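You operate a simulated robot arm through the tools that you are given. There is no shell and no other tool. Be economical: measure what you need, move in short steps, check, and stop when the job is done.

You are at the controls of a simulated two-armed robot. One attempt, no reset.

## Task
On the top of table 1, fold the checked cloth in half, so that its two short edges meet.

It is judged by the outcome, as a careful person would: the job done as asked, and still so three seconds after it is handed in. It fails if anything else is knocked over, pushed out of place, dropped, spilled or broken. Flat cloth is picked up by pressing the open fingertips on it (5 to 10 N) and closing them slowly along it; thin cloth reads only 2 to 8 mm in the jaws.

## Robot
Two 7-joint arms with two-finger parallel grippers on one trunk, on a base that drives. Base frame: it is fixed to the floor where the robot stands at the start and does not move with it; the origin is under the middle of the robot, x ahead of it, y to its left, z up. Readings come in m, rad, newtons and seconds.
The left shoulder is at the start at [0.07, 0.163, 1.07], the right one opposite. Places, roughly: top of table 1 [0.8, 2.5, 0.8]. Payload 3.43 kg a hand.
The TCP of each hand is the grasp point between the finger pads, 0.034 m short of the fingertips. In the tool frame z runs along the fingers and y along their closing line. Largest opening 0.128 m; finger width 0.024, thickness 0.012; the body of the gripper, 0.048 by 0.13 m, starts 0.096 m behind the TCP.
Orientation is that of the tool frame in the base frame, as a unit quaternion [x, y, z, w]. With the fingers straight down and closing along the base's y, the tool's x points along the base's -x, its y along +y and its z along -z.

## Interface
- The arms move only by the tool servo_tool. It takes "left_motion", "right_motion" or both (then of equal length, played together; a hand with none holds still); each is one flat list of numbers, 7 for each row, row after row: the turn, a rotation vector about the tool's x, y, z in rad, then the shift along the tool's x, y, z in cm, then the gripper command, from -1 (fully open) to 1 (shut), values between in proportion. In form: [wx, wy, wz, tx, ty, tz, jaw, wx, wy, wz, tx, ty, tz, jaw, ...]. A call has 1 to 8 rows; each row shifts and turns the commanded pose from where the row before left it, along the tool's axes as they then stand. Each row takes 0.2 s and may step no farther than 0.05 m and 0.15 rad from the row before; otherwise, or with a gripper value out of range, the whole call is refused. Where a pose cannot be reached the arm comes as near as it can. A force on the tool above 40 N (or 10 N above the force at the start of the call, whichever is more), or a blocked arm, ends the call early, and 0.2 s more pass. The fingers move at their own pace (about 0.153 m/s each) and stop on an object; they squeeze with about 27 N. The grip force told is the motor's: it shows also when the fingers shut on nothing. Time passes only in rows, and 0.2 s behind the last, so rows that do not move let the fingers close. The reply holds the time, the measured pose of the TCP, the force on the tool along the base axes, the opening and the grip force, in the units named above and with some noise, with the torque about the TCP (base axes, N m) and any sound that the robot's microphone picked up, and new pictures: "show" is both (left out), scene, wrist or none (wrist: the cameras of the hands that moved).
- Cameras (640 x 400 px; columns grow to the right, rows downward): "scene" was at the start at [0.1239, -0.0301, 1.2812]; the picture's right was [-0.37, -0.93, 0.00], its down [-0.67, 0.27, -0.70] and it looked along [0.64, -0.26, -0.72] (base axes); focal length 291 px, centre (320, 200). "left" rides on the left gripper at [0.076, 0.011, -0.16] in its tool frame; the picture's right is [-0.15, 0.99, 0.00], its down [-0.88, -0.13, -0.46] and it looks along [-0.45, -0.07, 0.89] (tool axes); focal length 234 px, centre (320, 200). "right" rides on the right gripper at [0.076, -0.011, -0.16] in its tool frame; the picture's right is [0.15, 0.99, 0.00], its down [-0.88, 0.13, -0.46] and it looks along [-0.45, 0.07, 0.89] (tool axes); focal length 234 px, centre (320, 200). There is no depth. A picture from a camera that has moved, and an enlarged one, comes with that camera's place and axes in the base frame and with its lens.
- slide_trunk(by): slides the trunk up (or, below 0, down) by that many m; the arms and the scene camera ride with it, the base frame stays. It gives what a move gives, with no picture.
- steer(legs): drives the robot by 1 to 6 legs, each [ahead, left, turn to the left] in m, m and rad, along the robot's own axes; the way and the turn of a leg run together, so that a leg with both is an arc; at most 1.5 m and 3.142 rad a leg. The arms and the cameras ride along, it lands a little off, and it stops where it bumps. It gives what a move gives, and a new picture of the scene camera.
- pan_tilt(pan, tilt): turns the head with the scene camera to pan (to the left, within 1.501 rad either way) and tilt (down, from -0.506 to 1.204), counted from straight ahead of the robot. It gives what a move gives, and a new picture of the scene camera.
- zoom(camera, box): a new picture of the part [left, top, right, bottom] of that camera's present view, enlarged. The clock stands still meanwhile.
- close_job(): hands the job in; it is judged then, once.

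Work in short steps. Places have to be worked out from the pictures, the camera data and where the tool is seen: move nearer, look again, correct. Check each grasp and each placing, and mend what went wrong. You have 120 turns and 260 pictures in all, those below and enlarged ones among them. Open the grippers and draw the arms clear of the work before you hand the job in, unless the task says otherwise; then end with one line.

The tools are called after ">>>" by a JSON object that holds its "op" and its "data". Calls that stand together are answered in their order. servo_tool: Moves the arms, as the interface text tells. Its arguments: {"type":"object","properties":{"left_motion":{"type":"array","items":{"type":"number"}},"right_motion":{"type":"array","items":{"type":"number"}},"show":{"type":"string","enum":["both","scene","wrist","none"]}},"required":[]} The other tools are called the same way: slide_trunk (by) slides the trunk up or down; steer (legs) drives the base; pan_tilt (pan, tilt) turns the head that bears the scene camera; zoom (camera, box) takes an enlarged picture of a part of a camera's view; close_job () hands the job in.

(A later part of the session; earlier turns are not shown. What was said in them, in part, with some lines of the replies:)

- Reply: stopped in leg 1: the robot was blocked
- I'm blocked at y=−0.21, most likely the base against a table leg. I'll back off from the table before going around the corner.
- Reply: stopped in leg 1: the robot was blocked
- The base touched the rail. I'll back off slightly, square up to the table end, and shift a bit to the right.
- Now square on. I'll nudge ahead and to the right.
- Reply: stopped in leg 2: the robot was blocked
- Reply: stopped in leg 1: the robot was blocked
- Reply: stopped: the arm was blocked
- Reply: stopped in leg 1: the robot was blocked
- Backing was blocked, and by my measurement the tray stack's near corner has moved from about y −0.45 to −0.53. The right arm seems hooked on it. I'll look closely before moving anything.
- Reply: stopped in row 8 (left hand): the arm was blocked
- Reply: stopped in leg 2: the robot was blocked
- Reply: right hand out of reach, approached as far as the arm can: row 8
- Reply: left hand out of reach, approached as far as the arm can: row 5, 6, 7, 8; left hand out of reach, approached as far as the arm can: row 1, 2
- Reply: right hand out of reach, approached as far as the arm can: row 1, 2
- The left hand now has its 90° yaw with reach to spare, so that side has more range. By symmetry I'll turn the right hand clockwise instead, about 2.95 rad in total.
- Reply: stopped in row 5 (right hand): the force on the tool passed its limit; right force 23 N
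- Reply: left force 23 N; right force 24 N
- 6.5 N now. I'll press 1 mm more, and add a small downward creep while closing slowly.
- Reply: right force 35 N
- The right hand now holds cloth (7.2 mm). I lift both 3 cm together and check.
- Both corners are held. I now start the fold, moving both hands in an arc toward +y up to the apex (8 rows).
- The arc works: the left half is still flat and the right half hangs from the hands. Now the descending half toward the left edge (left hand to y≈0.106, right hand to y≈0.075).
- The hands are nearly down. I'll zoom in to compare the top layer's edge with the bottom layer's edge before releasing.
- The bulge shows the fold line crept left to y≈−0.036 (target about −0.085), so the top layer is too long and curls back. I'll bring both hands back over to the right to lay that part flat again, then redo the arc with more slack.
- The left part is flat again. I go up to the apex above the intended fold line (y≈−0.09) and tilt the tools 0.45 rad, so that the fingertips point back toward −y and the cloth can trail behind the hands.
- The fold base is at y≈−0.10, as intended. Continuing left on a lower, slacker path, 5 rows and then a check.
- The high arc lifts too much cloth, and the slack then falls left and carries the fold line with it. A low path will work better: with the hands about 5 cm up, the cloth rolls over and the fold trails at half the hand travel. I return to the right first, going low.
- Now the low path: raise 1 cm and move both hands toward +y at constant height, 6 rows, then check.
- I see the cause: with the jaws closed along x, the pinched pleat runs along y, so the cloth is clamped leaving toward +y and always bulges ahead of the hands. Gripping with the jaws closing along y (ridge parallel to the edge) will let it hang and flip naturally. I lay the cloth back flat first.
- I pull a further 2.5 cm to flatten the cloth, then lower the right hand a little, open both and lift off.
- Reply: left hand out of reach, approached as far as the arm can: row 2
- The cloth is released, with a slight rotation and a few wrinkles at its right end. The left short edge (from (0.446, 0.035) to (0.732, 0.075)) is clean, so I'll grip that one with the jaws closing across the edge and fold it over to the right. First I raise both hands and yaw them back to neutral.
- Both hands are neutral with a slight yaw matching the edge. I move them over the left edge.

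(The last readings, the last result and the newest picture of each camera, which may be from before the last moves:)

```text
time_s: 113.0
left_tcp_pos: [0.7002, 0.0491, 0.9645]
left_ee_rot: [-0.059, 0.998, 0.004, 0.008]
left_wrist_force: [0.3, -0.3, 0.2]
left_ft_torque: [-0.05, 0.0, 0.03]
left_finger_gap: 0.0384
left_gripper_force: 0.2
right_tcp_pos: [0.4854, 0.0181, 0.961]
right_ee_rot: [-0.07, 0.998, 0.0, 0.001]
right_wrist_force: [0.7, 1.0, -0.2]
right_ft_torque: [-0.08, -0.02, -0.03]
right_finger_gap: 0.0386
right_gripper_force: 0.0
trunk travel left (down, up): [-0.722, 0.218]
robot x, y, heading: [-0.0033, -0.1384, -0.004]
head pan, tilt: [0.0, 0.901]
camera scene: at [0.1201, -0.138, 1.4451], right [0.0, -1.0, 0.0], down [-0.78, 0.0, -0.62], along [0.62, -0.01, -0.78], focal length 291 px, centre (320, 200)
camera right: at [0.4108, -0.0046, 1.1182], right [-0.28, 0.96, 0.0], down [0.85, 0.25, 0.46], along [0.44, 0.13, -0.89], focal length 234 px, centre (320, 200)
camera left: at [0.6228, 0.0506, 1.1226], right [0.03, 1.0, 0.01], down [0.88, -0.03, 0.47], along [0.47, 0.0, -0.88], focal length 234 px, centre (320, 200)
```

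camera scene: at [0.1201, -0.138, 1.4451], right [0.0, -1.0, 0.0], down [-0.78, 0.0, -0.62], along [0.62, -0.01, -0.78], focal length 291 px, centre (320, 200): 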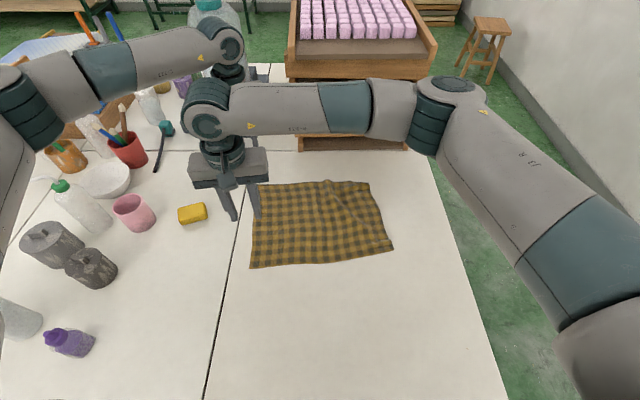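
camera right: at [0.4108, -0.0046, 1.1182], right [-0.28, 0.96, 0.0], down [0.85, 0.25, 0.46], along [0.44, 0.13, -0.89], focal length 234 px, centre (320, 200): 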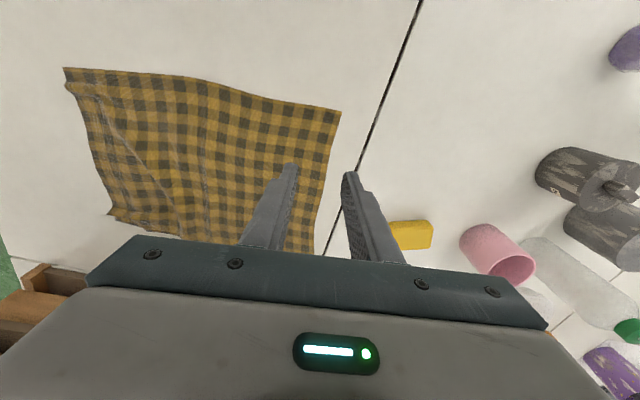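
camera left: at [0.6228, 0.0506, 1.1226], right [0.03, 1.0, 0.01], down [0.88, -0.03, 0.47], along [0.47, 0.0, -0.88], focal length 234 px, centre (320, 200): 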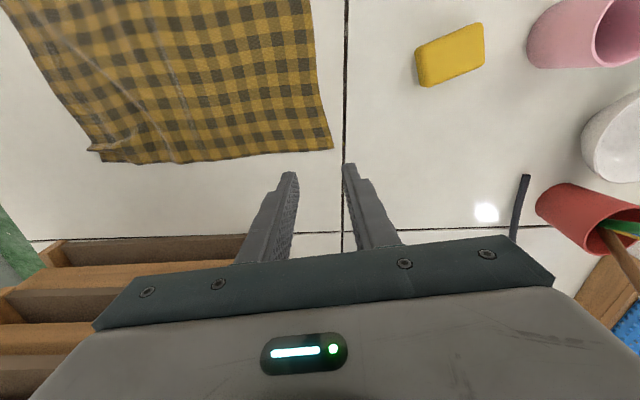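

The right short edge is gathered (about 0.24 m instead of 0.28) with a wrinkle. I'll smooth it before folding: go back with closed fingertips, press near each right corner and stroke them apart.

>>> {"op": "servo_tool", "data": {"left_motion": [0, 0, 0, 0.5, -4.1, 0, 1, 0, 0, 0, 0.5, -4.1, 0, 1, 0, 0, 0, 0.5, -4.1, 0, 1, 0, 0, 0, 0.5, -4.1, 0, 1, 0, 0, 0, 0.5, -4.1, 2, 1, 0, 0, 0, 0.5, -4.1, 2.5, 1, 0, 0, 0, 0.5, -4.1, 2.5, 1, 0, 0, 0, 0.5, -4, 2.5, 1], "right_motion": [0, 0, 0, 0.2, -4.1, 0, 1, 0, 0, 0, 0.2, -4.1, 0, 1, 0, 0, 0, 0.2, -4.1, 0, 1, 0, 0, 0, 0.2, -4.1, 0, 1, 0, 0, 0, 0.2, -4.1, 2, 1, 0, 0, 0, 0.2, -4.1, 2.5, 1, 0, 0, 0, 0.2, -4.1, 2.5, 1, 0, 0, 0, 0.2, -4, 2.5, 1], "show": "wrist"}}

```text
time_s: 114.8
left_tcp_pos: [0.6993, -0.286, 0.869]
left_ee_rot: [-0.061, 0.998, 0.008, 0.007]
left_wrist_force: [-0.5, -0.1, 0.6]
left_ft_torque: [0.04, -0.01, 0.01]
left_finger_gap: 0.0
left_gripper_force: 27.1
right_tcp_pos: [0.5143, -0.3167, 0.8645]
right_ee_rot: [-0.07, 0.998, 0.004, 0.002]
right_wrist_force: [-0.4, -0.2, -1.1]
right_ft_torque: [0.04, -0.03, -0.02]
right_finger_gap: 0.0
right_gripper_force: 27.2
trunk travel left (down, up): [-0.722, 0.218]
robot x, y, heading: [-0.0038, -0.1403, -0.004]
head pan, tilt: [0.0, 0.901]
camera right: at [0.4402, -0.3396, 1.0205], right [-0.28, 0.96, 0.01], down [0.85, 0.25, 0.46], along [0.44, 0.14, -0.89], focal length 234 px, centre (320, 200)
camera left: at [0.6216, -0.2852, 1.028], right [0.03, 1.0, 0.02], down [0.88, -0.03, 0.47], along [0.47, 0.0, -0.88], focal length 234 px, centre (320, 200)
```

right: 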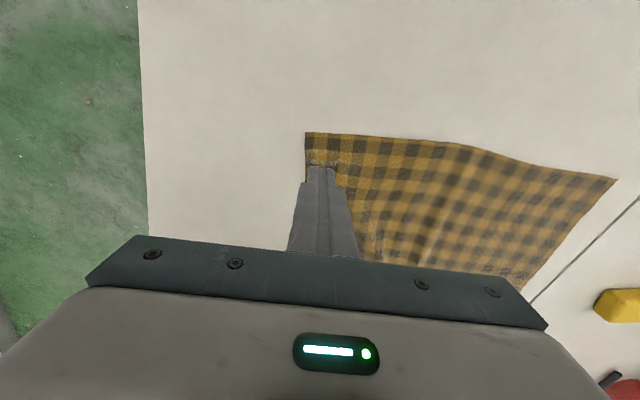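
left: 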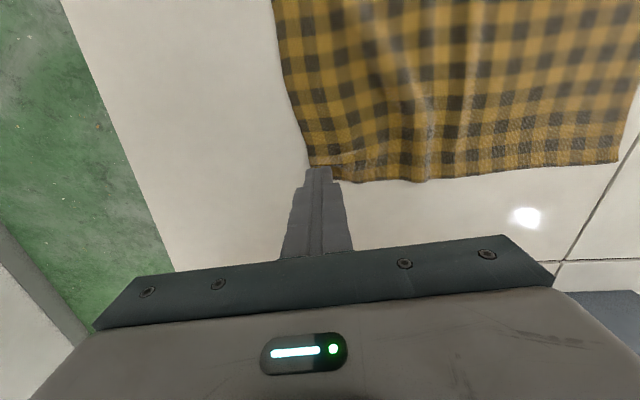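

I lower onto the corners.

>>> {"op": "servo_tool", "data": {"left_motion": [0, 0, 0, 0.5, 1.3, 3, 1, 0, 0, 0, 0, 0, 3, 1, 0, 0, 0, 0, 0, 0.9, 1, 0, 0, 0, 0, 0, 0.4, 1, 0, 0, 0, 0, 0, 0.2, 1], "right_motion": [0, 0, 0, 0, 0, 3, 1, 0, 0, 0, 0, 0, 2.6, 1, 0, 0, 0, 0, 0, 0.9, 1, 0, 0, 0, 0, 0, 0.4, 1, 0, 0, 0, 0, 0, 0.2, 1], "show": "none"}}

```text
time_s: 116.0
left_tcp_pos: [0.6949, -0.2667, 0.7959]
left_ee_rot: [-0.06, 0.998, 0.006, 0.008]
left_wrist_force: [0.9, 0.7, 12.3]
left_ft_torque: [-0.04, 0.07, 0.03]
left_finger_gap: 0.0
left_gripper_force: 26.7
right_tcp_pos: [0.5152, -0.3126, 0.7955]
right_ee_rot: [-0.07, 0.998, 0.001, 0.003]
right_wrist_force: [0.3, -1.9, 2.6]
right_ft_torque: [-0.1, 0.01, 0.0]
right_finger_gap: 0.0
right_gripper_force: 27.4
trunk travel left (down, up): [-0.722, 0.218]
robot x, y, heading: [-0.0041, -0.1406, -0.005]
head pan, tilt: [0.0, 0.901]
```

The near-right corner is already where it should be; the far one should be near x≈0.776. I hold the right hand pressed and stroke the left hand +x by 5 cm.

>>> {"op": "servo_tool", "data": {"left_motion": [0, 0, 0, 0, 0, 0, 1, 0, 0, 0, -1, 0.1, 0, 1, 0, 0, 0, -1, 0.1, 0, 1, 0, 0, 0, -1, 0.1, 0, 1, 0, 0, 0, -1, 0.1, 0, 1, 0, 0, 0, -1, 0.1, 0, 1, 0, 0, 0, 0, 0, -3, 1], "right_motion": [0, 0, 0, 0, 0, 0.2, 1, 0, 0, 0, 0, 0, 0, 1, 0, 0, 0, 0, 0, 0, 1, 0, 0, 0, 0, 0, 0, 1, 0, 0, 0, 0, 0, 0, 1, 0, 0, 0, 0, 0, 0, 1, 0, 0, 0, 0, 0, 0, 1], "show": "both"}}

```text
time_s: 117.6
left_tcp_pos: [0.7206, -0.2484, 0.8326]
left_ee_rot: [-0.06, 0.998, 0.006, 0.009]
left_wrist_force: [-0.7, 0.7, 0.2]
left_ft_torque: [-0.01, -0.05, 0.0]
left_finger_gap: 0.0002
left_gripper_force: 27.0
left hand out of reach, approached as far as the arm can: row 4, 5, 6
right_tcp_pos: [0.516, -0.3126, 0.7957]
right_ee_rot: [-0.069, 0.998, 0.0, 0.005]
right_wrist_force: [1.2, -2.3, 34.9]
right_ft_torque: [-0.28, 0.09, 0.0]
right_finger_gap: 0.0
right_gripper_force: 27.6
trunk travel left (down, up): [-0.722, 0.218]
robot x, y, heading: [-0.0006, -0.1448, -0.006]
head pan, tilt: [0.0, 0.901]
camera scene: at [0.1172, -0.1403, 1.4456], right [0.0, -1.0, 0.0], down [-0.78, 0.0, -0.62], along [0.62, 0.0, -0.78], focal length 291 px, centre (320, 200)
camera right: at [0.4405, -0.334, 0.9525], right [-0.28, 0.96, 0.0], down [0.85, 0.25, 0.46], along [0.45, 0.13, -0.89], focal length 234 px, centre (320, 200)
camera left: at [0.6419, -0.2467, 0.9909], right [0.03, 1.0, 0.01], down [0.88, -0.03, 0.47], along [0.47, 0.0, -0.88], focal length 234 px, centre (320, 200)
```

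scene: 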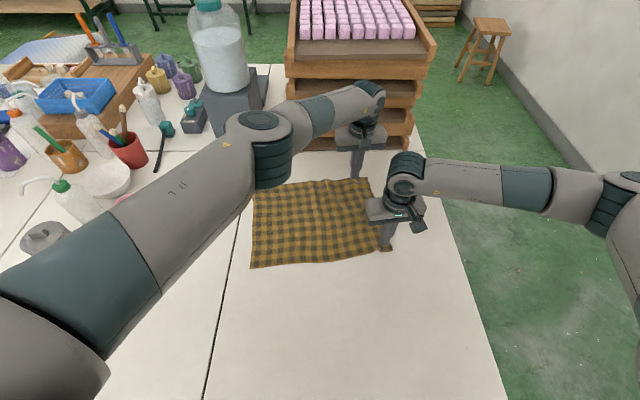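
right: 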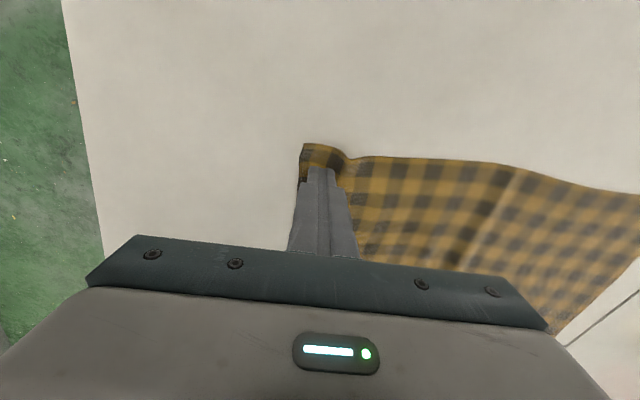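
left: 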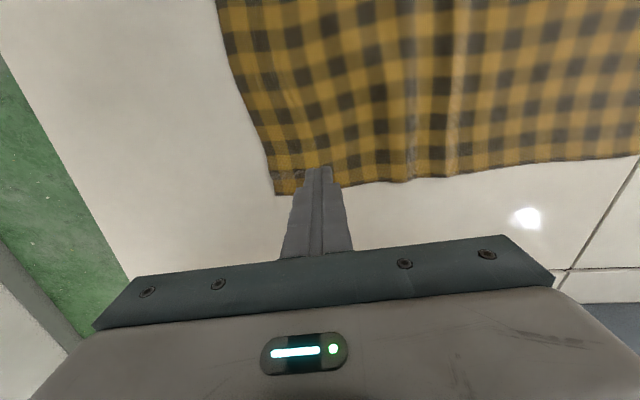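

The far-right corner is now flattened, to about (0.758, −0.296). The left hand is near its reach limit there, so I lift both hands and shift the robot 5 cm right and 3 cm ahead.

>>> {"op": "servo_tool", "data": {"left_motion": [0, 0, 0, 1, 2, -4, 0.4, 0, 0, 0, 1, 2, -4, 0.4], "right_motion": [0, 0, 0, 0, 0, -4, 0.4, 0, 0, 0, 0, 0, -4, 0.4], "show": "none"}}

>>> {"op": "steer", "data": {"legs": [[0.03, -0.045, 0]]}}

```text
time_s: 118.2
left_tcp_pos: [0.6965, -0.2098, 0.9126]
left_ee_rot: [-0.06, 0.998, 0.007, 0.007]
left_wrist_force: [-0.5, 0.1, -0.6]
left_ft_torque: [-0.01, -0.02, 0.02]
left_finger_gap: 0.0385
left_gripper_force: 0.0
right_tcp_pos: [0.5142, -0.3113, 0.8734]
right_ee_rot: [-0.071, 0.998, 0.001, 0.002]
right_wrist_force: [-0.2, 0.1, 0.2]
right_ft_torque: [-0.02, -0.04, 0.02]
right_finger_gap: 0.0385
right_gripper_force: 0.1
trunk travel left (down, up): [-0.722, 0.218]
robot x, y, heading: [-0.0037, -0.1423, -0.006]
head pan, tilt: [0.0, 0.901]
```

```text
time_s: 119.1
left_tcp_pos: [0.7266, -0.2561, 0.9109]
left_ee_rot: [-0.061, 0.998, 0.006, 0.006]
left_wrist_force: [-0.1, -0.7, 0.3]
left_ft_torque: [-0.01, 0.03, 0.01]
left_finger_gap: 0.0385
left_gripper_force: 0.1
right_tcp_pos: [0.5456, -0.3572, 0.8742]
right_ee_rot: [-0.071, 0.998, 0.001, 0.002]
right_wrist_force: [0.5, 0.3, -0.7]
right_ft_torque: [0.0, 0.01, 0.0]
right_finger_gap: 0.0383
right_gripper_force: 0.0
trunk travel left (down, up): [-0.722, 0.218]
robot x, y, heading: [0.0269, -0.1881, -0.002]
head pan, tilt: [0.0, 0.901]
camera scene: at [0.1495, -0.1879, 1.4452], right [0.0, -1.0, 0.0], down [-0.78, 0.0, -0.62], along [0.62, 0.0, -0.78], focal length 291 px, centre (320, 200)
```

scene: 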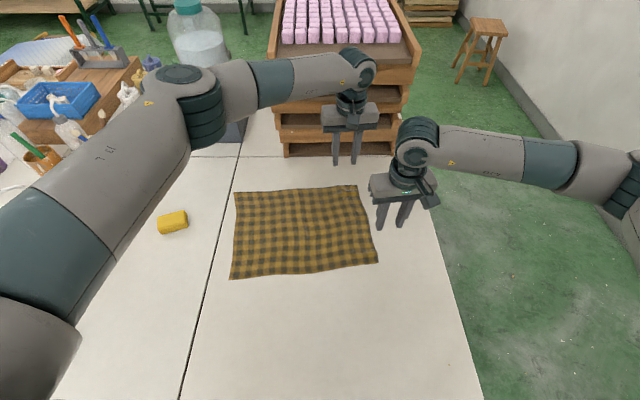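

The cloth is now nearly flat. Moving to hover over the left edge's corners with the jaws 3.8 cm open.

>>> {"op": "servo_tool", "data": {"left_motion": [0, 0, 0, -0.06, 3.85, 0.9, 0.4, 0, 0, 0, -0.06, 3.85, 0.9, 0.4, 0, 0, 0, -0.06, 3.85, 0.9, 0.4, 0, 0, 0, -0.06, 3.85, 0.9, 0.4, 0, 0, 0, -0.06, 3.85, 0.9, 0.4, 0, 0, 0, -0.06, 3.85, 0.9, 0.4, 0, 0, 0, -0.06, 3.85, 0.9, 0.4, 0, 0, 0, -0.06, 3.85, 0.9, 0.4], "right_motion": [0, 0, 0, 0.08, 4.75, 0.4, 0.4, 0, 0, 0, 0.08, 4.75, 0.4, 0.4, 0, 0, 0, 0.08, 4.75, 0.4, 0.4, 0, 0, 0, 0.08, 4.75, 0.4, 0.4, 0, 0, 0, 0.08, 4.75, 0.4, 0.4, 0, 0, 0, 0.08, 4.75, 0.4, 0.4, 0, 0, 0, 0.08, 4.75, 0.4, 0.4, 0, 0, 0, 0.08, 4.75, 0.4, 0.4], "show": "wrist"}}

```text
time_s: 120.9
left_tcp_pos: [0.6948, 0.0532, 0.844]
left_ee_rot: [-0.06, 0.998, 0.005, 0.007]
left_wrist_force: [0.3, 0.2, -0.6]
left_ft_torque: [-0.03, 0.02, 0.03]
left_finger_gap: 0.0385
left_gripper_force: 0.0
right_tcp_pos: [0.4854, 0.0217, 0.8442]
right_ee_rot: [-0.07, 0.998, -0.001, 0.002]
right_wrist_force: [0.2, -0.5, -0.5]
right_ft_torque: [-0.08, -0.03, 0.03]
right_finger_gap: 0.0385
right_gripper_force: 0.0
trunk travel left (down, up): [-0.722, 0.218]
robot x, y, heading: [0.0264, -0.1894, -0.006]
head pan, tilt: [0.0, 0.901]
camera right: at [0.4121, -0.0002, 1.0022], right [-0.28, 0.96, 0.0], down [0.85, 0.25, 0.46], along [0.44, 0.13, -0.89], focal length 234 px, centre (320, 200)
camera left: at [0.6162, 0.0542, 1.0031], right [0.03, 1.0, 0.01], down [0.88, -0.03, 0.47], along [0.47, 0.0, -0.88], focal length 234 px, centre (320, 200)
```

right: 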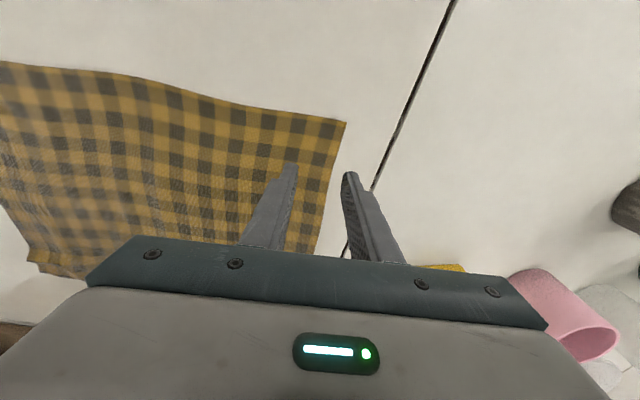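
left: 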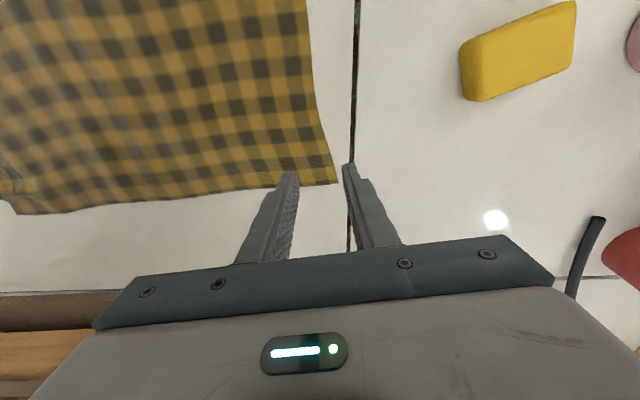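

I correct both by about 8 mm toward −y and descend to contact.

>>> {"op": "servo_tool", "data": {"left_motion": [0, 0, 0, 0, -0.85, 2, 0.4, 0, 0, 0, 0, 0, 1.6, 0.4, 0, 0, 0, 0, 0, 0.8, 0.4, 0, 0, 0, 0, 0, 0.4, 0.4, 0, 0, 0, 0, 0, 0.2, 0.4, 0, 0, 0, 0, 0, 0, 0.4], "right_motion": [0, 0, 0, 0, -0.67, 2, 0.4, 0, 0, 0, 0, 0, 1.6, 0.4, 0, 0, 0, 0, 0, 0.8, 0.4, 0, 0, 0, 0, 0, 0.4, 0.4, 0, 0, 0, 0, 0, 0.2, 0.4, 0, 0, 0, 0, 0, 0, 0.4], "show": "none"}}

```text
time_s: 122.3
left_tcp_pos: [0.696, 0.0422, 0.7947]
left_ee_rot: [-0.061, 0.998, 0.006, 0.009]
left_wrist_force: [-1.3, 1.8, 23.2]
left_ft_torque: [-0.53, 0.12, -0.01]
left_finger_gap: 0.0377
left_gripper_force: 0.2
right_tcp_pos: [0.4866, 0.0106, 0.7959]
right_ee_rot: [-0.071, 0.997, 0.002, 0.003]
right_wrist_force: [4.2, -0.3, 9.7]
right_ft_torque: [0.05, -0.12, 0.0]
right_finger_gap: 0.0385
right_gripper_force: 0.1
trunk travel left (down, up): [-0.722, 0.218]
robot x, y, heading: [0.0235, -0.1856, -0.003]
head pan, tilt: [0.0, 0.901]
```

Left presses 23 N and right 10 N. I adjust to about 12 N and close slowly with a small creep.

>>> {"op": "servo_tool", "data": {"left_motion": [0, 0, 0, 0, 0, -0.22, 0.4, 0, 0, 0, 0, 0, 0.02, 0.46, 0, 0, 0, 0, 0, 0.02, 0.54, 0, 0, 0, 0, 0, 0.02, 0.62, 0, 0, 0, 0, 0, 0.02, 0.7, 0, 0, 0, 0, 0, 0, 0.8, 0, 0, 0, 0, 0, 0, 0.9, 0, 0, 0, 0, 0, 0, 1], "right_motion": [0, 0, 0, 0, 0, 0.05, 0.4, 0, 0, 0, 0, 0, 0.02, 0.46, 0, 0, 0, 0, 0, 0.02, 0.54, 0, 0, 0, 0, 0, 0.02, 0.62, 0, 0, 0, 0, 0, 0.02, 0.7, 0, 0, 0, 0, 0, 0, 0.8, 0, 0, 0, 0, 0, 0, 0.9, 0, 0, 0, 0, 0, 0, 1], "show": "wrist"}}

```text
time_s: 123.4
left_tcp_pos: [0.697, 0.0421, 0.7953]
left_ee_rot: [-0.059, 0.998, 0.006, 0.008]
left_wrist_force: [-3.5, -1.1, 11.3]
left_ft_torque: [-0.07, 0.14, 0.0]
left_finger_gap: 0.0062
left_gripper_force: 26.6
right_tcp_pos: [0.4854, 0.0119, 0.7961]
right_ee_rot: [-0.071, 0.997, 0.004, 0.004]
right_wrist_force: [-1.6, 1.2, 13.9]
right_ft_torque: [0.04, 0.11, 0.02]
right_finger_gap: 0.0023
right_gripper_force: 26.8
trunk travel left (down, up): [-0.722, 0.218]
robot x, y, heading: [0.0256, -0.1875, -0.009]
head pan, tilt: [0.0, 0.901]
stopped in row 5 (right hand): the force on the tool passed its limit (the readings are from after the stop); the commanded pose is now the measured one
camera right: at [0.412, -0.011, 0.9527], right [-0.28, 0.96, 0.01], down [0.85, 0.25, 0.46], along [0.44, 0.14, -0.89], focal length 234 px, centre (320, 200)
camera left: at [0.6183, 0.0424, 0.9542], right [0.03, 1.0, 0.01], down [0.88, -0.03, 0.47], along [0.47, 0.0, -0.88], focal length 234 px, centre (320, 200)
```

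right: 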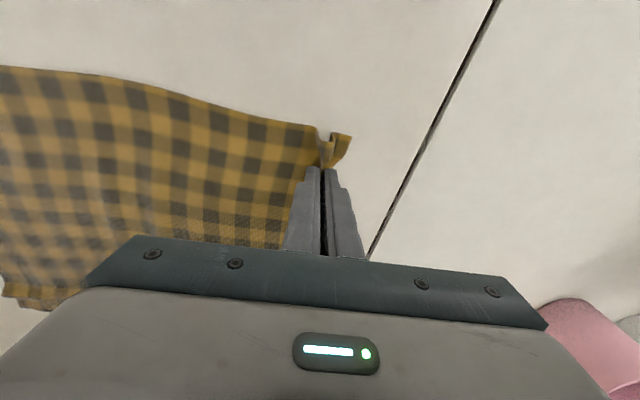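
left: 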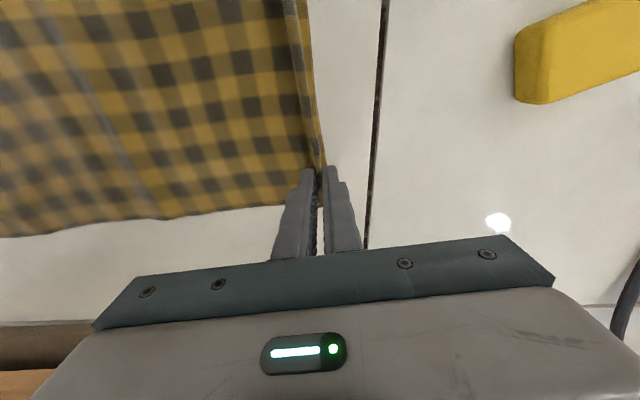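

Both hands hold cloth (6.2 and 2.3 mm), with a flap of about 1 cm beyond the pinch. Lifting 3 cm to check.

>>> {"op": "servo_tool", "data": {"left_motion": [0, 0, 0, 0, 0, -0.5, 1, 0, 0, 0, 0, 0, -1, 1, 0, 0, 0, 0, 0, -1.5, 1], "right_motion": [0, 0, 0, 0, 0, -0.5, 1, 0, 0, 0, 0, 0, -1, 1, 0, 0, 0, 0, 0, -1.5, 1]}}

```text
time_s: 124.2
left_tcp_pos: [0.6957, 0.0434, 0.8234]
left_ee_rot: [-0.061, 0.998, 0.007, 0.005]
left_wrist_force: [-4.4, -0.9, 0.1]
left_ft_torque: [-0.05, 0.16, -0.04]
left_finger_gap: 0.0023
left_gripper_force: 26.9
right_tcp_pos: [0.4867, 0.0121, 0.8235]
right_ee_rot: [-0.071, 0.997, 0.002, 0.003]
right_wrist_force: [3.8, 1.1, 1.0]
right_ft_torque: [0.04, -0.13, 0.0]
right_finger_gap: 0.0025
right_gripper_force: 27.3
trunk travel left (down, up): [-0.722, 0.218]
robot x, y, heading: [0.0246, -0.1894, -0.002]
head pan, tilt: [0.0, 0.901]
camera scene: at [0.1496, -0.1885, 1.445], right [0.0, -1.0, 0.0], down [-0.78, 0.0, -0.62], along [0.62, 0.0, -0.78], focal length 291 px, centre (320, 200)
camera right: at [0.4124, -0.0113, 0.9814], right [-0.28, 0.96, 0.0], down [0.85, 0.25, 0.46], along [0.44, 0.13, -0.89], focal length 234 px, centre (320, 200)
camera left: at [0.6185, 0.0434, 0.982], right [0.03, 1.0, 0.01], down [0.89, -0.03, 0.46], along [0.46, 0.0, -0.89], focal length 234 px, centre (320, 200)
```

scene: 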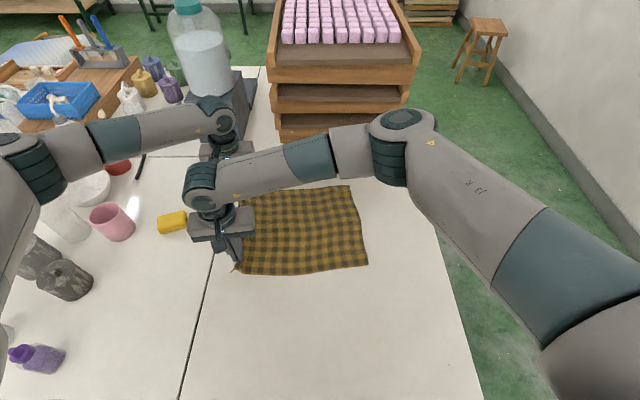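
right: 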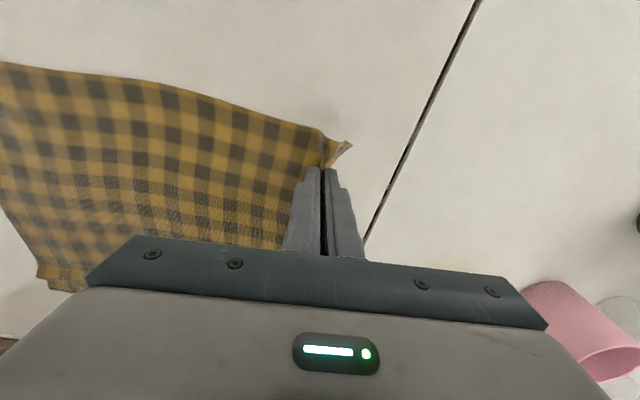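
left: 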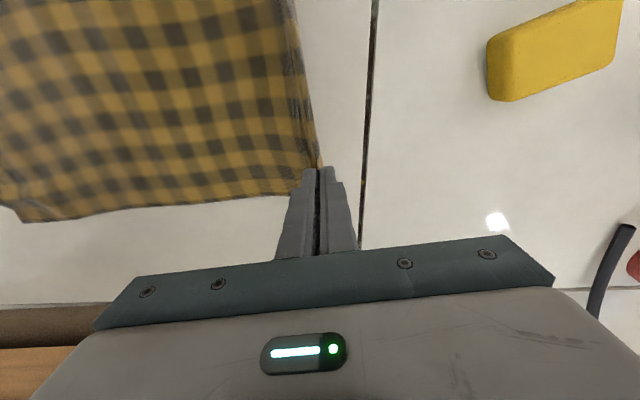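

Held well on both sides. The right edge is now at about (0.485, −0.312) to (0.75, −0.283), so the fold line should be near y≈−0.125. First half of the arc, up to the apex.

>>> {"op": "servo_tool", "data": {"left_motion": [0, 0, 0, 0.04, -0.7, -3, 1, 0, 0, 0, 0.06, -1.2, -2.3, 1, 0, 0, 0, 0.08, -1.6, -2, 1, 0, 0, 0, 0.1, -1.9, -1.6, 1, 0, 0, 0, 0.1, -2.2, -1.2, 1, 0, 0, 0, 0.12, -2.4, -0.9, 1, 0, 0, 0, 0.12, -2.6, -0.5, 1, 0, 0, 0, 0.12, -2.6, -0.2, 1], "right_motion": [0, 0, 0, 0.03, -0.7, -3, 1, 0, 0, 0, 0.05, -1.2, -2.3, 1, 0, 0, 0, 0.06, -1.6, -2, 1, 0, 0, 0, 0.08, -1.9, -1.6, 1, 0, 0, 0, 0.09, -2.2, -1.2, 1, 0, 0, 0, 0.1, -2.4, -0.9, 1, 0, 0, 0, 0.1, -2.6, -0.5, 1, 0, 0, 0, 0.1, -2.6, -0.2, 1]}}

```text
time_s: 126.0
left_tcp_pos: [0.7079, -0.112, 0.941]
left_ee_rot: [-0.06, 0.998, 0.009, 0.006]
left_wrist_force: [-1.2, -0.7, -0.8]
left_ft_torque: [0.04, 0.07, 0.02]
left_finger_gap: 0.0026
left_gripper_force: 26.7
right_tcp_pos: [0.5022, -0.143, 0.9398]
right_ee_rot: [-0.07, 0.998, 0.003, 0.003]
right_wrist_force: [0.9, -1.3, 0.1]
right_ft_torque: [0.02, -0.04, -0.01]
right_finger_gap: 0.002
right_gripper_force: 26.8
trunk travel left (down, up): [-0.722, 0.218]
robot x, y, heading: [0.0245, -0.1851, -0.002]
head pan, tilt: [0.0, 0.901]
camera scene: at [0.1503, -0.1914, 1.4451], right [0.0, -1.0, 0.0], down [-0.78, 0.0, -0.62], along [0.62, 0.0, -0.78], focal length 291 px, centre (320, 200)
camera right: at [0.4287, -0.1658, 1.0961], right [-0.28, 0.96, 0.01], down [0.85, 0.25, 0.46], along [0.44, 0.14, -0.89], focal length 234 px, centre (320, 200)
camera left: at [0.6299, -0.113, 1.0994], right [0.03, 1.0, 0.02], down [0.89, -0.03, 0.46], along [0.46, 0.0, -0.89], focal length 234 px, centre (320, 200)
```

scene: 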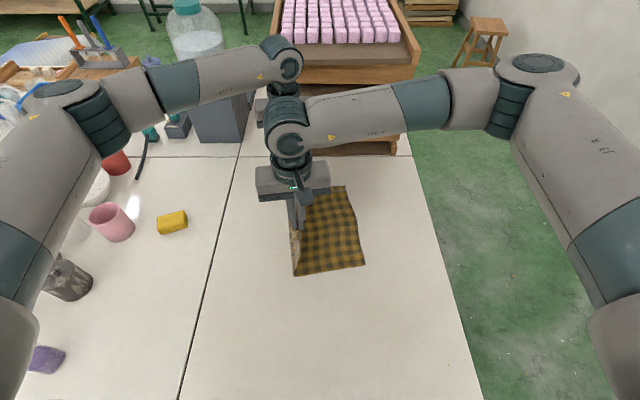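
right: 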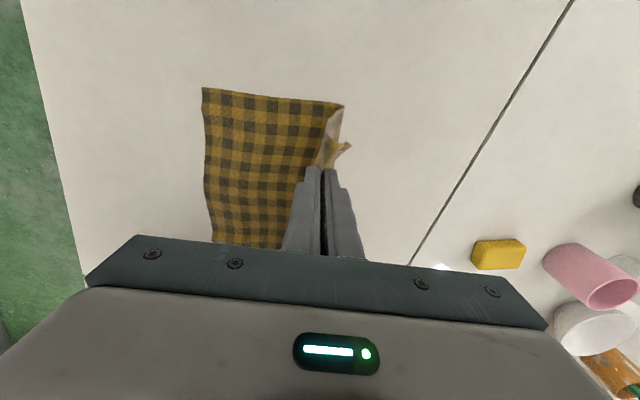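
left: 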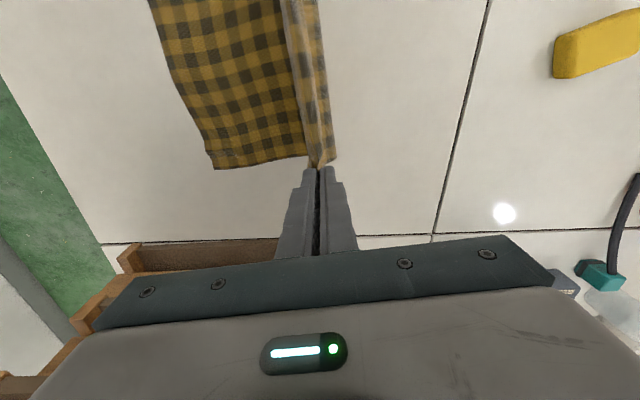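

Natural hang now: the fold base is at y≈−0.129 near and looks straight. Continuing over to the right, 4 rows and then a check.

>>> {"op": "servo_tool", "data": {"left_motion": [0, 0, 0, 0.15, -2.2, 0.8, 1, 0, 0, 0, 0.15, -2.2, 1.2, 1, 0, 0, 0, 0.15, -2.2, 1.4, 1, 0, 0, 0, 0.15, -2, 1.6, 1], "right_motion": [0, 0, 0, 0.1, -2.2, 0.8, 1, 0, 0, 0, 0.1, -2.2, 1.2, 1, 0, 0, 0, 0.1, -2.2, 1.4, 1, 0, 0, 0, 0.1, -2, 1.6, 1]}}

```text
time_s: 127.0
left_tcp_pos: [0.7134, -0.1962, 0.8873]
left_ee_rot: [-0.06, 0.998, 0.008, 0.006]
left_wrist_force: [-0.2, -0.5, 0.0]
left_ft_torque: [0.01, -0.01, 0.01]
left_finger_gap: 0.0023
left_gripper_force: 27.3
right_tcp_pos: [0.5107, -0.2272, 0.888]
right_ee_rot: [-0.071, 0.997, 0.004, 0.002]
right_wrist_force: [0.4, 0.8, -0.4]
right_ft_torque: [0.03, 0.0, 0.01]
right_finger_gap: 0.0024
right_gripper_force: 27.1
trunk travel left (down, up): [-0.722, 0.218]
robot x, y, heading: [0.0252, -0.1899, -0.005]
head pan, tilt: [0.0, 0.901]
camera scene: at [0.1506, -0.1913, 1.4451], right [0.0, -1.0, 0.0], down [-0.78, 0.0, -0.62], along [0.62, 0.0, -0.78], focal length 291 px, centre (320, 200)
camera right: at [0.4381, -0.2507, 1.0456], right [-0.29, 0.96, 0.01], down [0.85, 0.25, 0.46], along [0.44, 0.14, -0.89], focal length 234 px, centre (320, 200)
camera left: at [0.6357, -0.1968, 1.0451], right [0.03, 1.0, 0.02], down [0.89, -0.03, 0.46], along [0.46, 0.0, -0.89], focal length 234 px, centre (320, 200)
```

scene: 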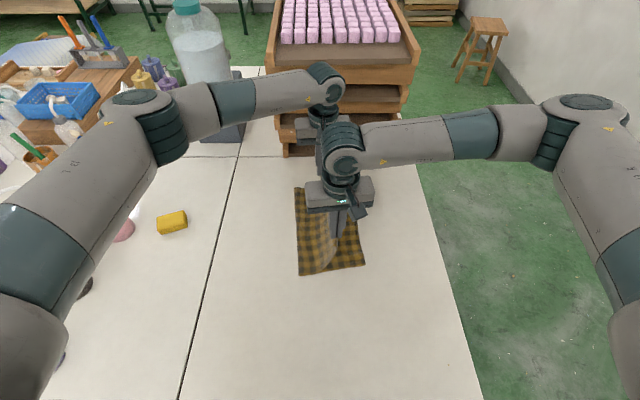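
right: 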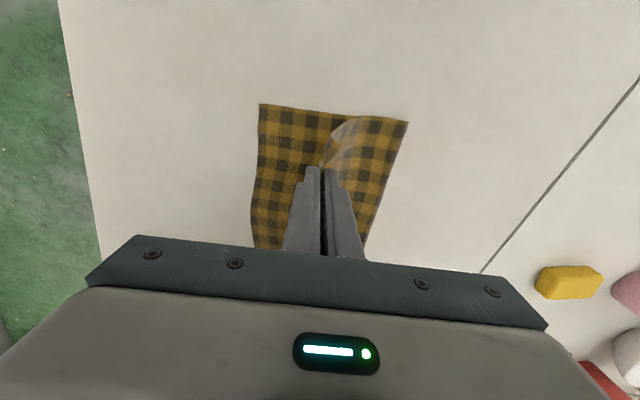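
left: 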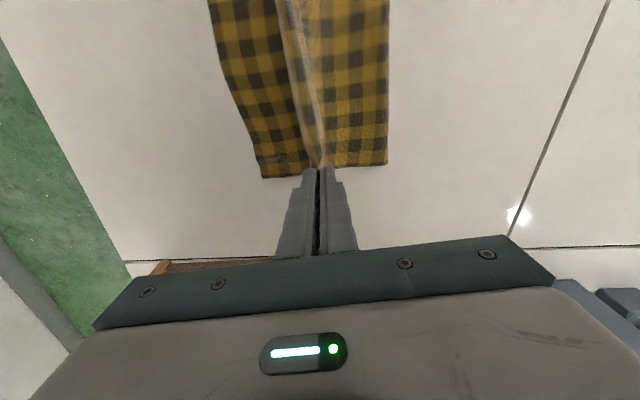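

The top layer trails properly now. I overshoot about 2 cm to the right while descending, then come back while lowering the last bit so the small flap lies outward.

>>> {"op": "servo_tool", "data": {"left_motion": [0, 0, 0, 0.13, -1.9, 1.4, 1, 0, 0, 0, 0.13, -1.9, 1.5, 1, 0, 0, 0, 0.13, -1.9, 1.6, 1, 0, 0, 0, 0.12, -1.7, 1.5, 1, 0, 0, 0, 0, 0.7, 1, 1, 0, 0, 0, 0, 0.7, 0.9, 1, 0, 0, 0, 0, 0.6, 0.5, 1], "right_motion": [0, 0, 0, 0.1, -1.8, 1.4, 1, 0, 0, 0, 0.1, -1.8, 1.5, 1, 0, 0, 0, 0.1, -1.8, 1.6, 1, 0, 0, 0, 0.1, -1.6, 1.5, 1, 0, 0, 0, 0, 0.7, 1, 1, 0, 0, 0, 0, 0.7, 0.9, 1, 0, 0, 0, 0, 0.6, 0.5, 1]}}

```text
time_s: 128.6
left_tcp_pos: [0.7139, -0.25, 0.8021]
left_ee_rot: [-0.06, 0.998, 0.008, 0.005]
left_wrist_force: [-0.5, -1.2, 1.2]
left_ft_torque: [0.0, 0.01, 0.0]
left_finger_gap: 0.0025
left_gripper_force: 27.0
right_tcp_pos: [0.5158, -0.2771, 0.8047]
right_ee_rot: [-0.07, 0.998, 0.003, 0.003]
right_wrist_force: [-0.3, 0.2, -0.1]
right_ft_torque: [-0.06, -0.03, 0.01]
right_finger_gap: 0.0023
right_gripper_force: 26.6
trunk travel left (down, up): [-0.722, 0.218]
robot x, y, heading: [0.0272, -0.1893, -0.003]
head pan, tilt: [0.0, 0.901]
camera scene: at [0.1499, -0.1886, 1.4451], right [0.0, -1.0, 0.0], down [-0.78, 0.0, -0.62], along [0.62, 0.0, -0.78], focal length 291 px, centre (320, 200)
camera right: at [0.4408, -0.2991, 0.9619], right [-0.28, 0.96, 0.0], down [0.85, 0.25, 0.46], along [0.44, 0.13, -0.89], focal length 234 px, centre (320, 200)
camera left: at [0.6365, -0.2497, 0.9612], right [0.03, 1.0, 0.01], down [0.89, -0.03, 0.46], along [0.46, 0.0, -0.89], focal length 234 px, centre (320, 200)
```

scene: 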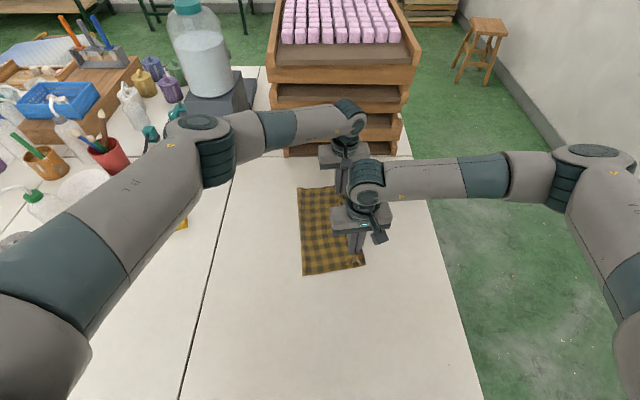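
right: 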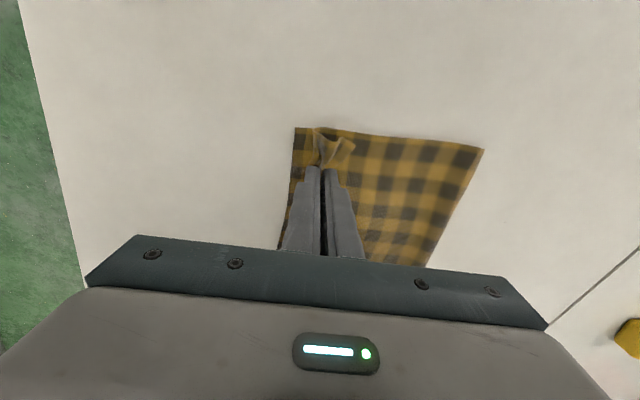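
left: 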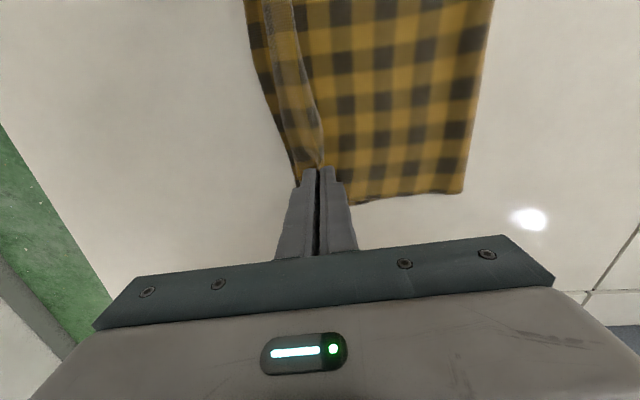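

Good. Release gently: open to about 3 cm, then lift straight up.

>>> {"op": "servo_tool", "data": {"left_motion": [0, 0, 0, 0, 0, 0, 0.8, 0, 0, 0, 0, 0, 0, 0.6, 0, 0, 0, 0, 0, -0.5, 0.5, 0, 0, 0, 0, 0, -2, 0.5, 0, 0, 0, 0, 0, -4, 0.5, 0, 0, 0, 0, 0, -4, 0.5], "right_motion": [0, 0, 0, 0, 0, 0, 0.8, 0, 0, 0, 0, 0, 0, 0.6, 0, 0, 0, 0, 0, -0.5, 0.5, 0, 0, 0, 0, 0, -2, 0.5, 0, 0, 0, 0, 0, -4, 0.5, 0, 0, 0, 0, 0, -4, 0.5]}}

```text
time_s: 130.0
left_tcp_pos: [0.7112, -0.2507, 0.908]
left_ee_rot: [-0.061, 0.998, 0.007, 0.006]
left_wrist_force: [-0.2, -1.4, -0.1]
left_ft_torque: [-0.01, -0.04, -0.01]
left_finger_gap: 0.0318
left_gripper_force: 0.1
right_tcp_pos: [0.5131, -0.2788, 0.9122]
right_ee_rot: [-0.07, 0.998, 0.002, 0.003]
right_wrist_force: [-0.1, -0.6, -0.3]
right_ft_torque: [-0.01, -0.01, -0.01]
right_finger_gap: 0.0321
right_gripper_force: 0.1
trunk travel left (down, up): [-0.722, 0.218]
robot x, y, heading: [0.0272, -0.1885, -0.001]
head pan, tilt: [0.0, 0.901]
camera scene: at [0.1488, -0.1885, 1.4451], right [0.0, -1.0, 0.0], down [-0.78, 0.0, -0.62], along [0.62, 0.0, -0.78], focal length 291 px, centre (320, 200)
camera right: at [0.4397, -0.3021, 1.0698], right [-0.28, 0.96, 0.0], down [0.85, 0.25, 0.46], along [0.44, 0.13, -0.89], focal length 234 px, centre (320, 200)
camera left: at [0.6329, -0.2501, 1.0657], right [0.03, 1.0, 0.01], down [0.88, -0.03, 0.47], along [0.47, 0.0, -0.89], focal length 234 px, centre (320, 200)
```

scene: 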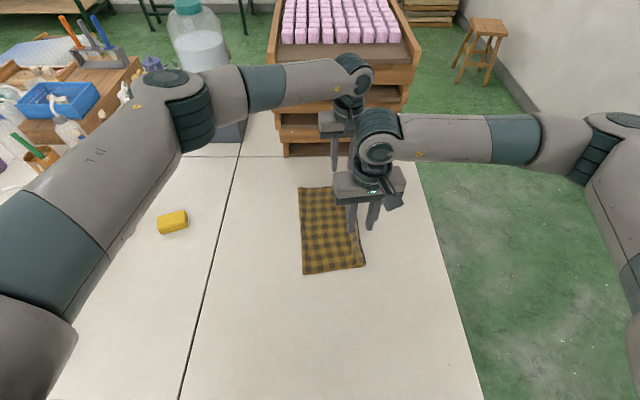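
right: 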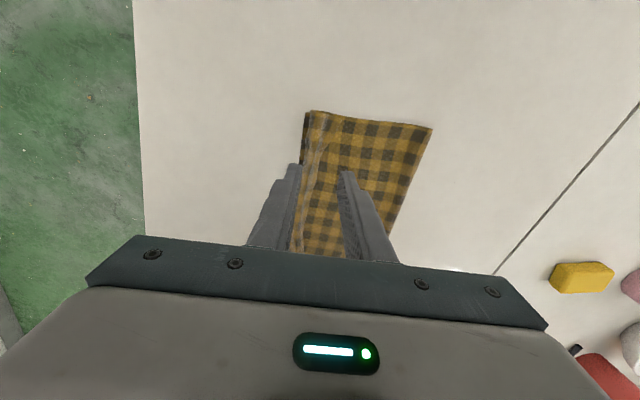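
left: 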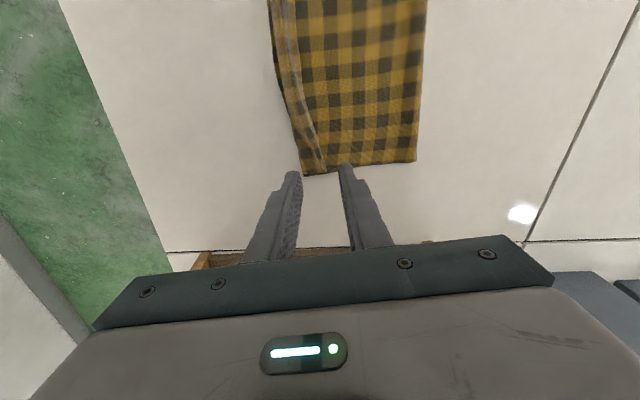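

The fold looks neat. I move both hands up and aside so the scene camera can inspect the edges.

>>> {"op": "servo_tool", "data": {"left_motion": [0, 0, 0, 0, 0, -4, 0.5, 0, 0, 0, 0, 2, -4, 0.5, 0, 0, 0, 0, 4.5, 0, 0.5, 0, 0, 0, 0, 4.5, 0, 0.5, 0, 0, 0, 0, 4.5, 0, 0.5, 0, 0, 0, 0, 4.5, 0, 0.5, 0, 0, 0, 0, 4.5, 0, 0.5, 0, 0, 0, 0, 4.5, 0, 0.5], "right_motion": [0, 0, 0, 0, 0, -4, 0.5, 0, 0, 0, 0, -2, -4, 0.5, 0, 0, 0, 0, -4.5, 0, 0.5, 0, 0, 0, 0, -4.5, 0, 0.5, 0, 0, 0, 0, -3, 0, 0.5, 0, 0, 0, 0, 0, 0, 0.5, 0, 0, 0, 0, 0, 0, 0.5, 0, 0, 0, 0, 0, 0, 0.5], "show": "none"}}

>>> {"op": "zoom", "data": {"camera": "scene", "box": [240, 160, 440, 285]}}

```text
time_s: 131.8
left_tcp_pos: [0.6758, 0.0376, 0.9903]
left_ee_rot: [-0.061, 0.998, 0.007, 0.006]
left_wrist_force: [0.2, -0.5, 0.3]
left_ft_torque: [-0.01, 0.02, 0.02]
left_finger_gap: 0.0323
left_gripper_force: 0.1
right_tcp_pos: [0.5328, -0.4152, 0.9879]
right_ee_rot: [-0.071, 0.997, 0.001, 0.003]
right_wrist_force: [-0.1, -0.6, 0.1]
right_ft_torque: [-0.05, -0.04, 0.01]
right_finger_gap: 0.0322
right_gripper_force: 0.0
trunk travel left (down, up): [-0.722, 0.218]
robot x, y, heading: [0.0257, -0.1907, -0.004]
head pan, tilt: [0.0, 0.901]
```

```text
3.20 times, centred on (340, 222) of scene
camera zoom: at [0.1492, -0.1863, 1.4452], right [0.0, -1.0, 0.0], down [-0.78, 0.0, -0.62], along [0.62, 0.0, -0.78], focal length 931 px, centre (256, 128)
```

zoom: 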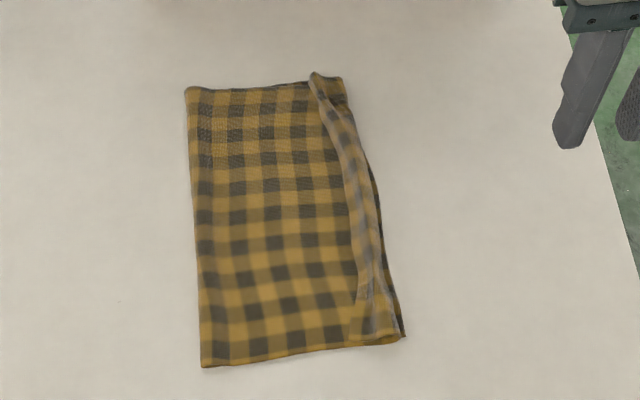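

The fold is good and the edges nearly coincide, but a small raised ridge from the grip runs along the edge. I'll press it flat at three points with the right hand's closed fingertips.

>>> {"op": "servo_tool", "data": {"right_motion": [0, 0, 0, 0, 3.5, 3.4, 1, 0, 0, 0, 0, 3.5, 3.4, 1, 0, 0, 0, 0, 3.5, 3.4, 1, 0, 0, 0, 0, 3.4, 3.5, 1, 0, 0, 0, 0, 0, 2.5, 1, 0, 0, 0, 0, 0, 1.5, 1, 0, 0, 0, 0, 0, 0.8, 1, 0, 0, 0, 0, 0, 0.4, 1], "show": "wrist"}}

```text
time_s: 133.6
left_tcp_pos: [0.6768, 0.0363, 0.9909]
left_ee_rot: [-0.061, 0.998, 0.007, 0.007]
left_wrist_force: [0.2, 0.3, 0.0]
left_ft_torque: [0.01, 0.04, 0.03]
left_finger_gap: 0.032
left_gripper_force: 0.1
right_tcp_pos: [0.5142, -0.2761, 0.7994]
right_ee_rot: [-0.07, 0.998, 0.002, 0.003]
right_wrist_force: [-0.2, 0.6, 0.0]
right_ft_torque: [0.02, 0.0, -0.01]
right_finger_gap: 0.0
right_gripper_force: 26.8
trunk travel left (down, up): [-0.722, 0.218]
robot x, y, heading: [0.0234, -0.1905, -0.0]
head pan, tilt: [0.0, 0.901]
camera right: at [0.4403, -0.2997, 0.9576], right [-0.28, 0.96, 0.0], down [0.85, 0.25, 0.46], along [0.44, 0.14, -0.89], focal length 234 px, centre (320, 200)
```

right: 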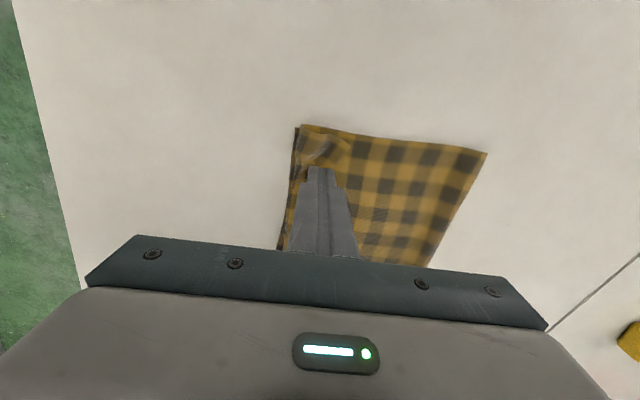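

Press, lift, step 10 cm along the ridge and press again.

>>> {"op": "servo_tool", "data": {"right_motion": [0, 0, 0, 0, 0, 0.35, 1, 0, 0, 0, 0, 0, 0.15, 1, 0, 0, 0, 0, 0, -3.5, 1, 0, 0, 0, -4.9, -0.2, 0, 1, 0, 0, 0, -4.9, -0.2, 0, 1, 0, 0, 0, 0, 0, 2.4, 1, 0, 0, 0, 0, 0, 0.8, 1, 0, 0, 0, 0, 0, 0.4, 1], "show": "none"}}

>>> {"op": "servo_tool", "data": {"right_motion": [0, 0, 0, 0, 0, 0.15, 1, 0, 0, 0, 0, 0, -3.5, 1, 0, 0, 0, -4.5, -0.2, 0, 1, 0, 0, 0, -4.5, -0.2, 0, 1, 0, 0, 0, 0, 0, 2.4, 1, 0, 0, 0, 0, 0, 0.8, 1, 0, 0, 0, 0, 0, 0.4, 1, 0, 0, 0, 0, 0, -4, 1], "show": "none"}}

>>> {"op": "servo_tool", "data": {"right_motion": [0, 0, 0, 0, 0, -4.5, 1, 0, 0, 0, 4, -2, -4.5, 1, 0, 0, 0, 4, -4, -3, 1, 0, 0, 0, 4, -4, 0, 1, 0, 0, 0, 3, -4, 0, -0.5, 0, 0, 0, 0, -3, 0, -0.5], "show": "scene"}}

>>> {"op": "zoom", "data": {"camera": "scene", "box": [240, 160, 440, 285]}}

```text
time_s: 135.4
left_tcp_pos: [0.6745, 0.0365, 0.9921]
left_ee_rot: [-0.06, 0.998, 0.008, 0.005]
left_wrist_force: [0.0, 0.9, -0.1]
left_ft_torque: [0.0, 0.0, 0.01]
left_finger_gap: 0.032
left_gripper_force: 0.0
right_tcp_pos: [0.6117, -0.266, 0.7966]
right_ee_rot: [-0.07, 0.998, 0.003, 0.004]
right_wrist_force: [0.4, 0.2, 5.8]
right_ft_torque: [0.0, 0.0, 0.0]
right_finger_gap: 0.0
right_gripper_force: 26.6
trunk travel left (down, up): [-0.722, 0.218]
robot x, y, heading: [0.0278, -0.1864, -0.002]
head pan, tilt: [0.0, 0.901]
```

```text
time_s: 137.2
left_tcp_pos: [0.6769, 0.0362, 0.9906]
left_ee_rot: [-0.061, 0.998, 0.008, 0.005]
left_wrist_force: [0.6, 0.3, -1.5]
left_ft_torque: [0.01, 0.0, 0.0]
left_finger_gap: 0.032
left_gripper_force: 0.0
right_tcp_pos: [0.7019, -0.2574, 0.8318]
right_ee_rot: [-0.071, 0.997, 0.003, 0.001]
right_wrist_force: [0.1, 0.4, -0.8]
right_ft_torque: [-0.06, 0.02, 0.0]
right_finger_gap: 0.0001
right_gripper_force: 26.6
trunk travel left (down, up): [-0.722, 0.218]
robot x, y, heading: [0.0266, -0.1897, -0.008]
head pan, tilt: [0.0, 0.901]
```

```text
refused: row 2 steps farther than a row can; nothing moved
```

```text
3.20 times, centred on (340, 222) of scene
camera zoom: at [0.1501, -0.1883, 1.4449], right [0.0, -1.0, 0.0], down [-0.78, 0.0, -0.62], along [0.62, 0.0, -0.78], focal length 931 px, centre (256, 128)
```

zoom: 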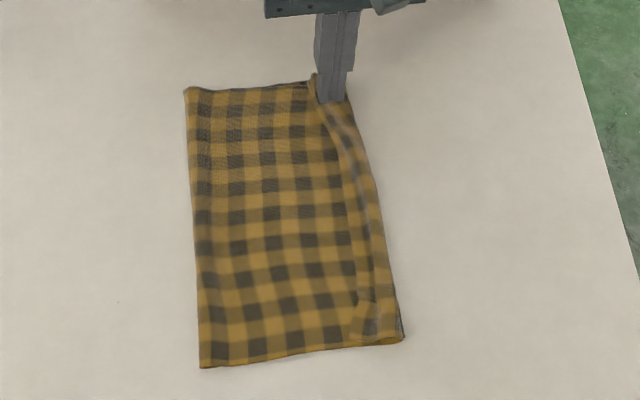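

The ridge is flatter and the edges now coincide well. I withdraw the right hand upward and aside in legal steps, with the grippers open.

>>> {"op": "servo_tool", "data": {"right_motion": [0, 0, 0, 0, 0, -4.5, 1, 0, 0, 0, 0, 0, -4.5, 1, 0, 0, 0, 2.5, -4, -1, 1, 0, 0, 0, 2.5, -4, 0, 1, 0, 0, 0, 2.5, -4, 0, -0.5, 0, 0, 0, 2.5, -4, 0, -0.5, 0, 0, 0, 2.5, -2, 0, -1, 0, 0, 0, 0, 0, 0, -1], "left_motion": [0, 0, 0, 0, 0, -2, -0.5, 0, 0, 0, 0, 0, 0, -1, 0, 0, 0, 0, 0, 0, -1, 0, 0, 0, 0, 0, 0, -1, 0, 0, 0, 0, 0, 0, -1, 0, 0, 0, 0, 0, 0, -1, 0, 0, 0, 0, 0, 0, -1, 0, 0, 0, 0, 0, 0, -1], "show": "scene"}}

>>> {"op": "zoom", "data": {"camera": "scene", "box": [240, 160, 440, 285]}}

```text
time_s: 139.0
left_tcp_pos: [0.6769, 0.0356, 1.0093]
left_ee_rot: [-0.061, 0.998, 0.006, 0.005]
left_wrist_force: [0.7, -0.9, -0.9]
left_ft_torque: [-0.02, 0.01, 0.0]
left_finger_gap: 0.1282
left_gripper_force: 0.0
right_tcp_pos: [0.6009, -0.4512, 0.9308]
right_ee_rot: [-0.071, 0.997, 0.003, 0.003]
right_wrist_force: [-0.6, -2.2, 0.3]
right_ft_torque: [-0.04, -0.01, 0.0]
right_finger_gap: 0.1279
right_gripper_force: 0.1
trunk travel left (down, up): [-0.722, 0.218]
robot x, y, heading: [0.027, -0.183, -0.006]
head pan, tilt: [0.0, 0.901]
camera scene: at [0.1507, -0.1878, 1.445], right [0.0, -1.0, 0.0], down [-0.78, 0.0, -0.62], along [0.62, 0.0, -0.78], focal length 291 px, centre (320, 200)
```

scene: 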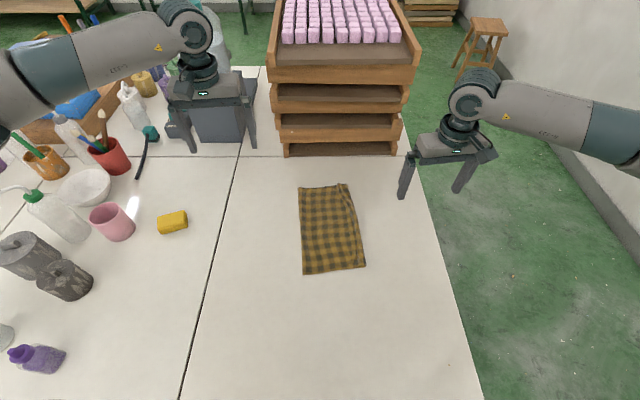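

```text
3.20 times, centred on (340, 222) of scene
camera zoom: at [0.1507, -0.1878, 1.445], right [0.0, -1.0, 0.0], down [-0.78, 0.0, -0.62], along [0.62, 0.0, -0.78], focal length 931 px, centre (256, 128)
```

zoom: 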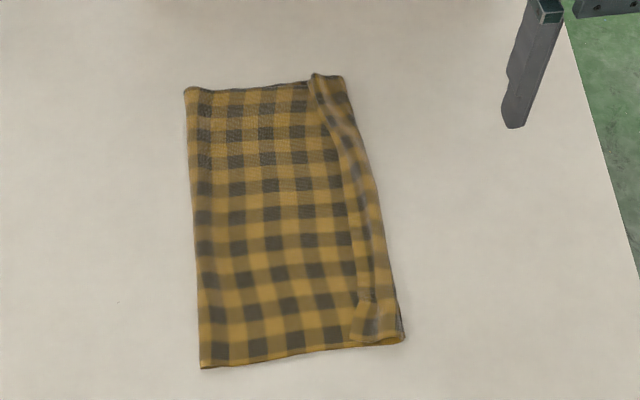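

The cloth lies folded in half with its short edges together, the hands are open and clear, and the other items stand as before. Handing in.

>>> {"op": "close_job", "data": {}}

```text
The job is handed in.
```

The checked cloth on table 1 is folded in half with its short edges meeting to within about 1 cm; a faint grip crease remains along that edge, and the folded cloth lies a few centimetres from where it started. The robot leaned on the tray stack twice, but the stack did not shift by my camera measurements.
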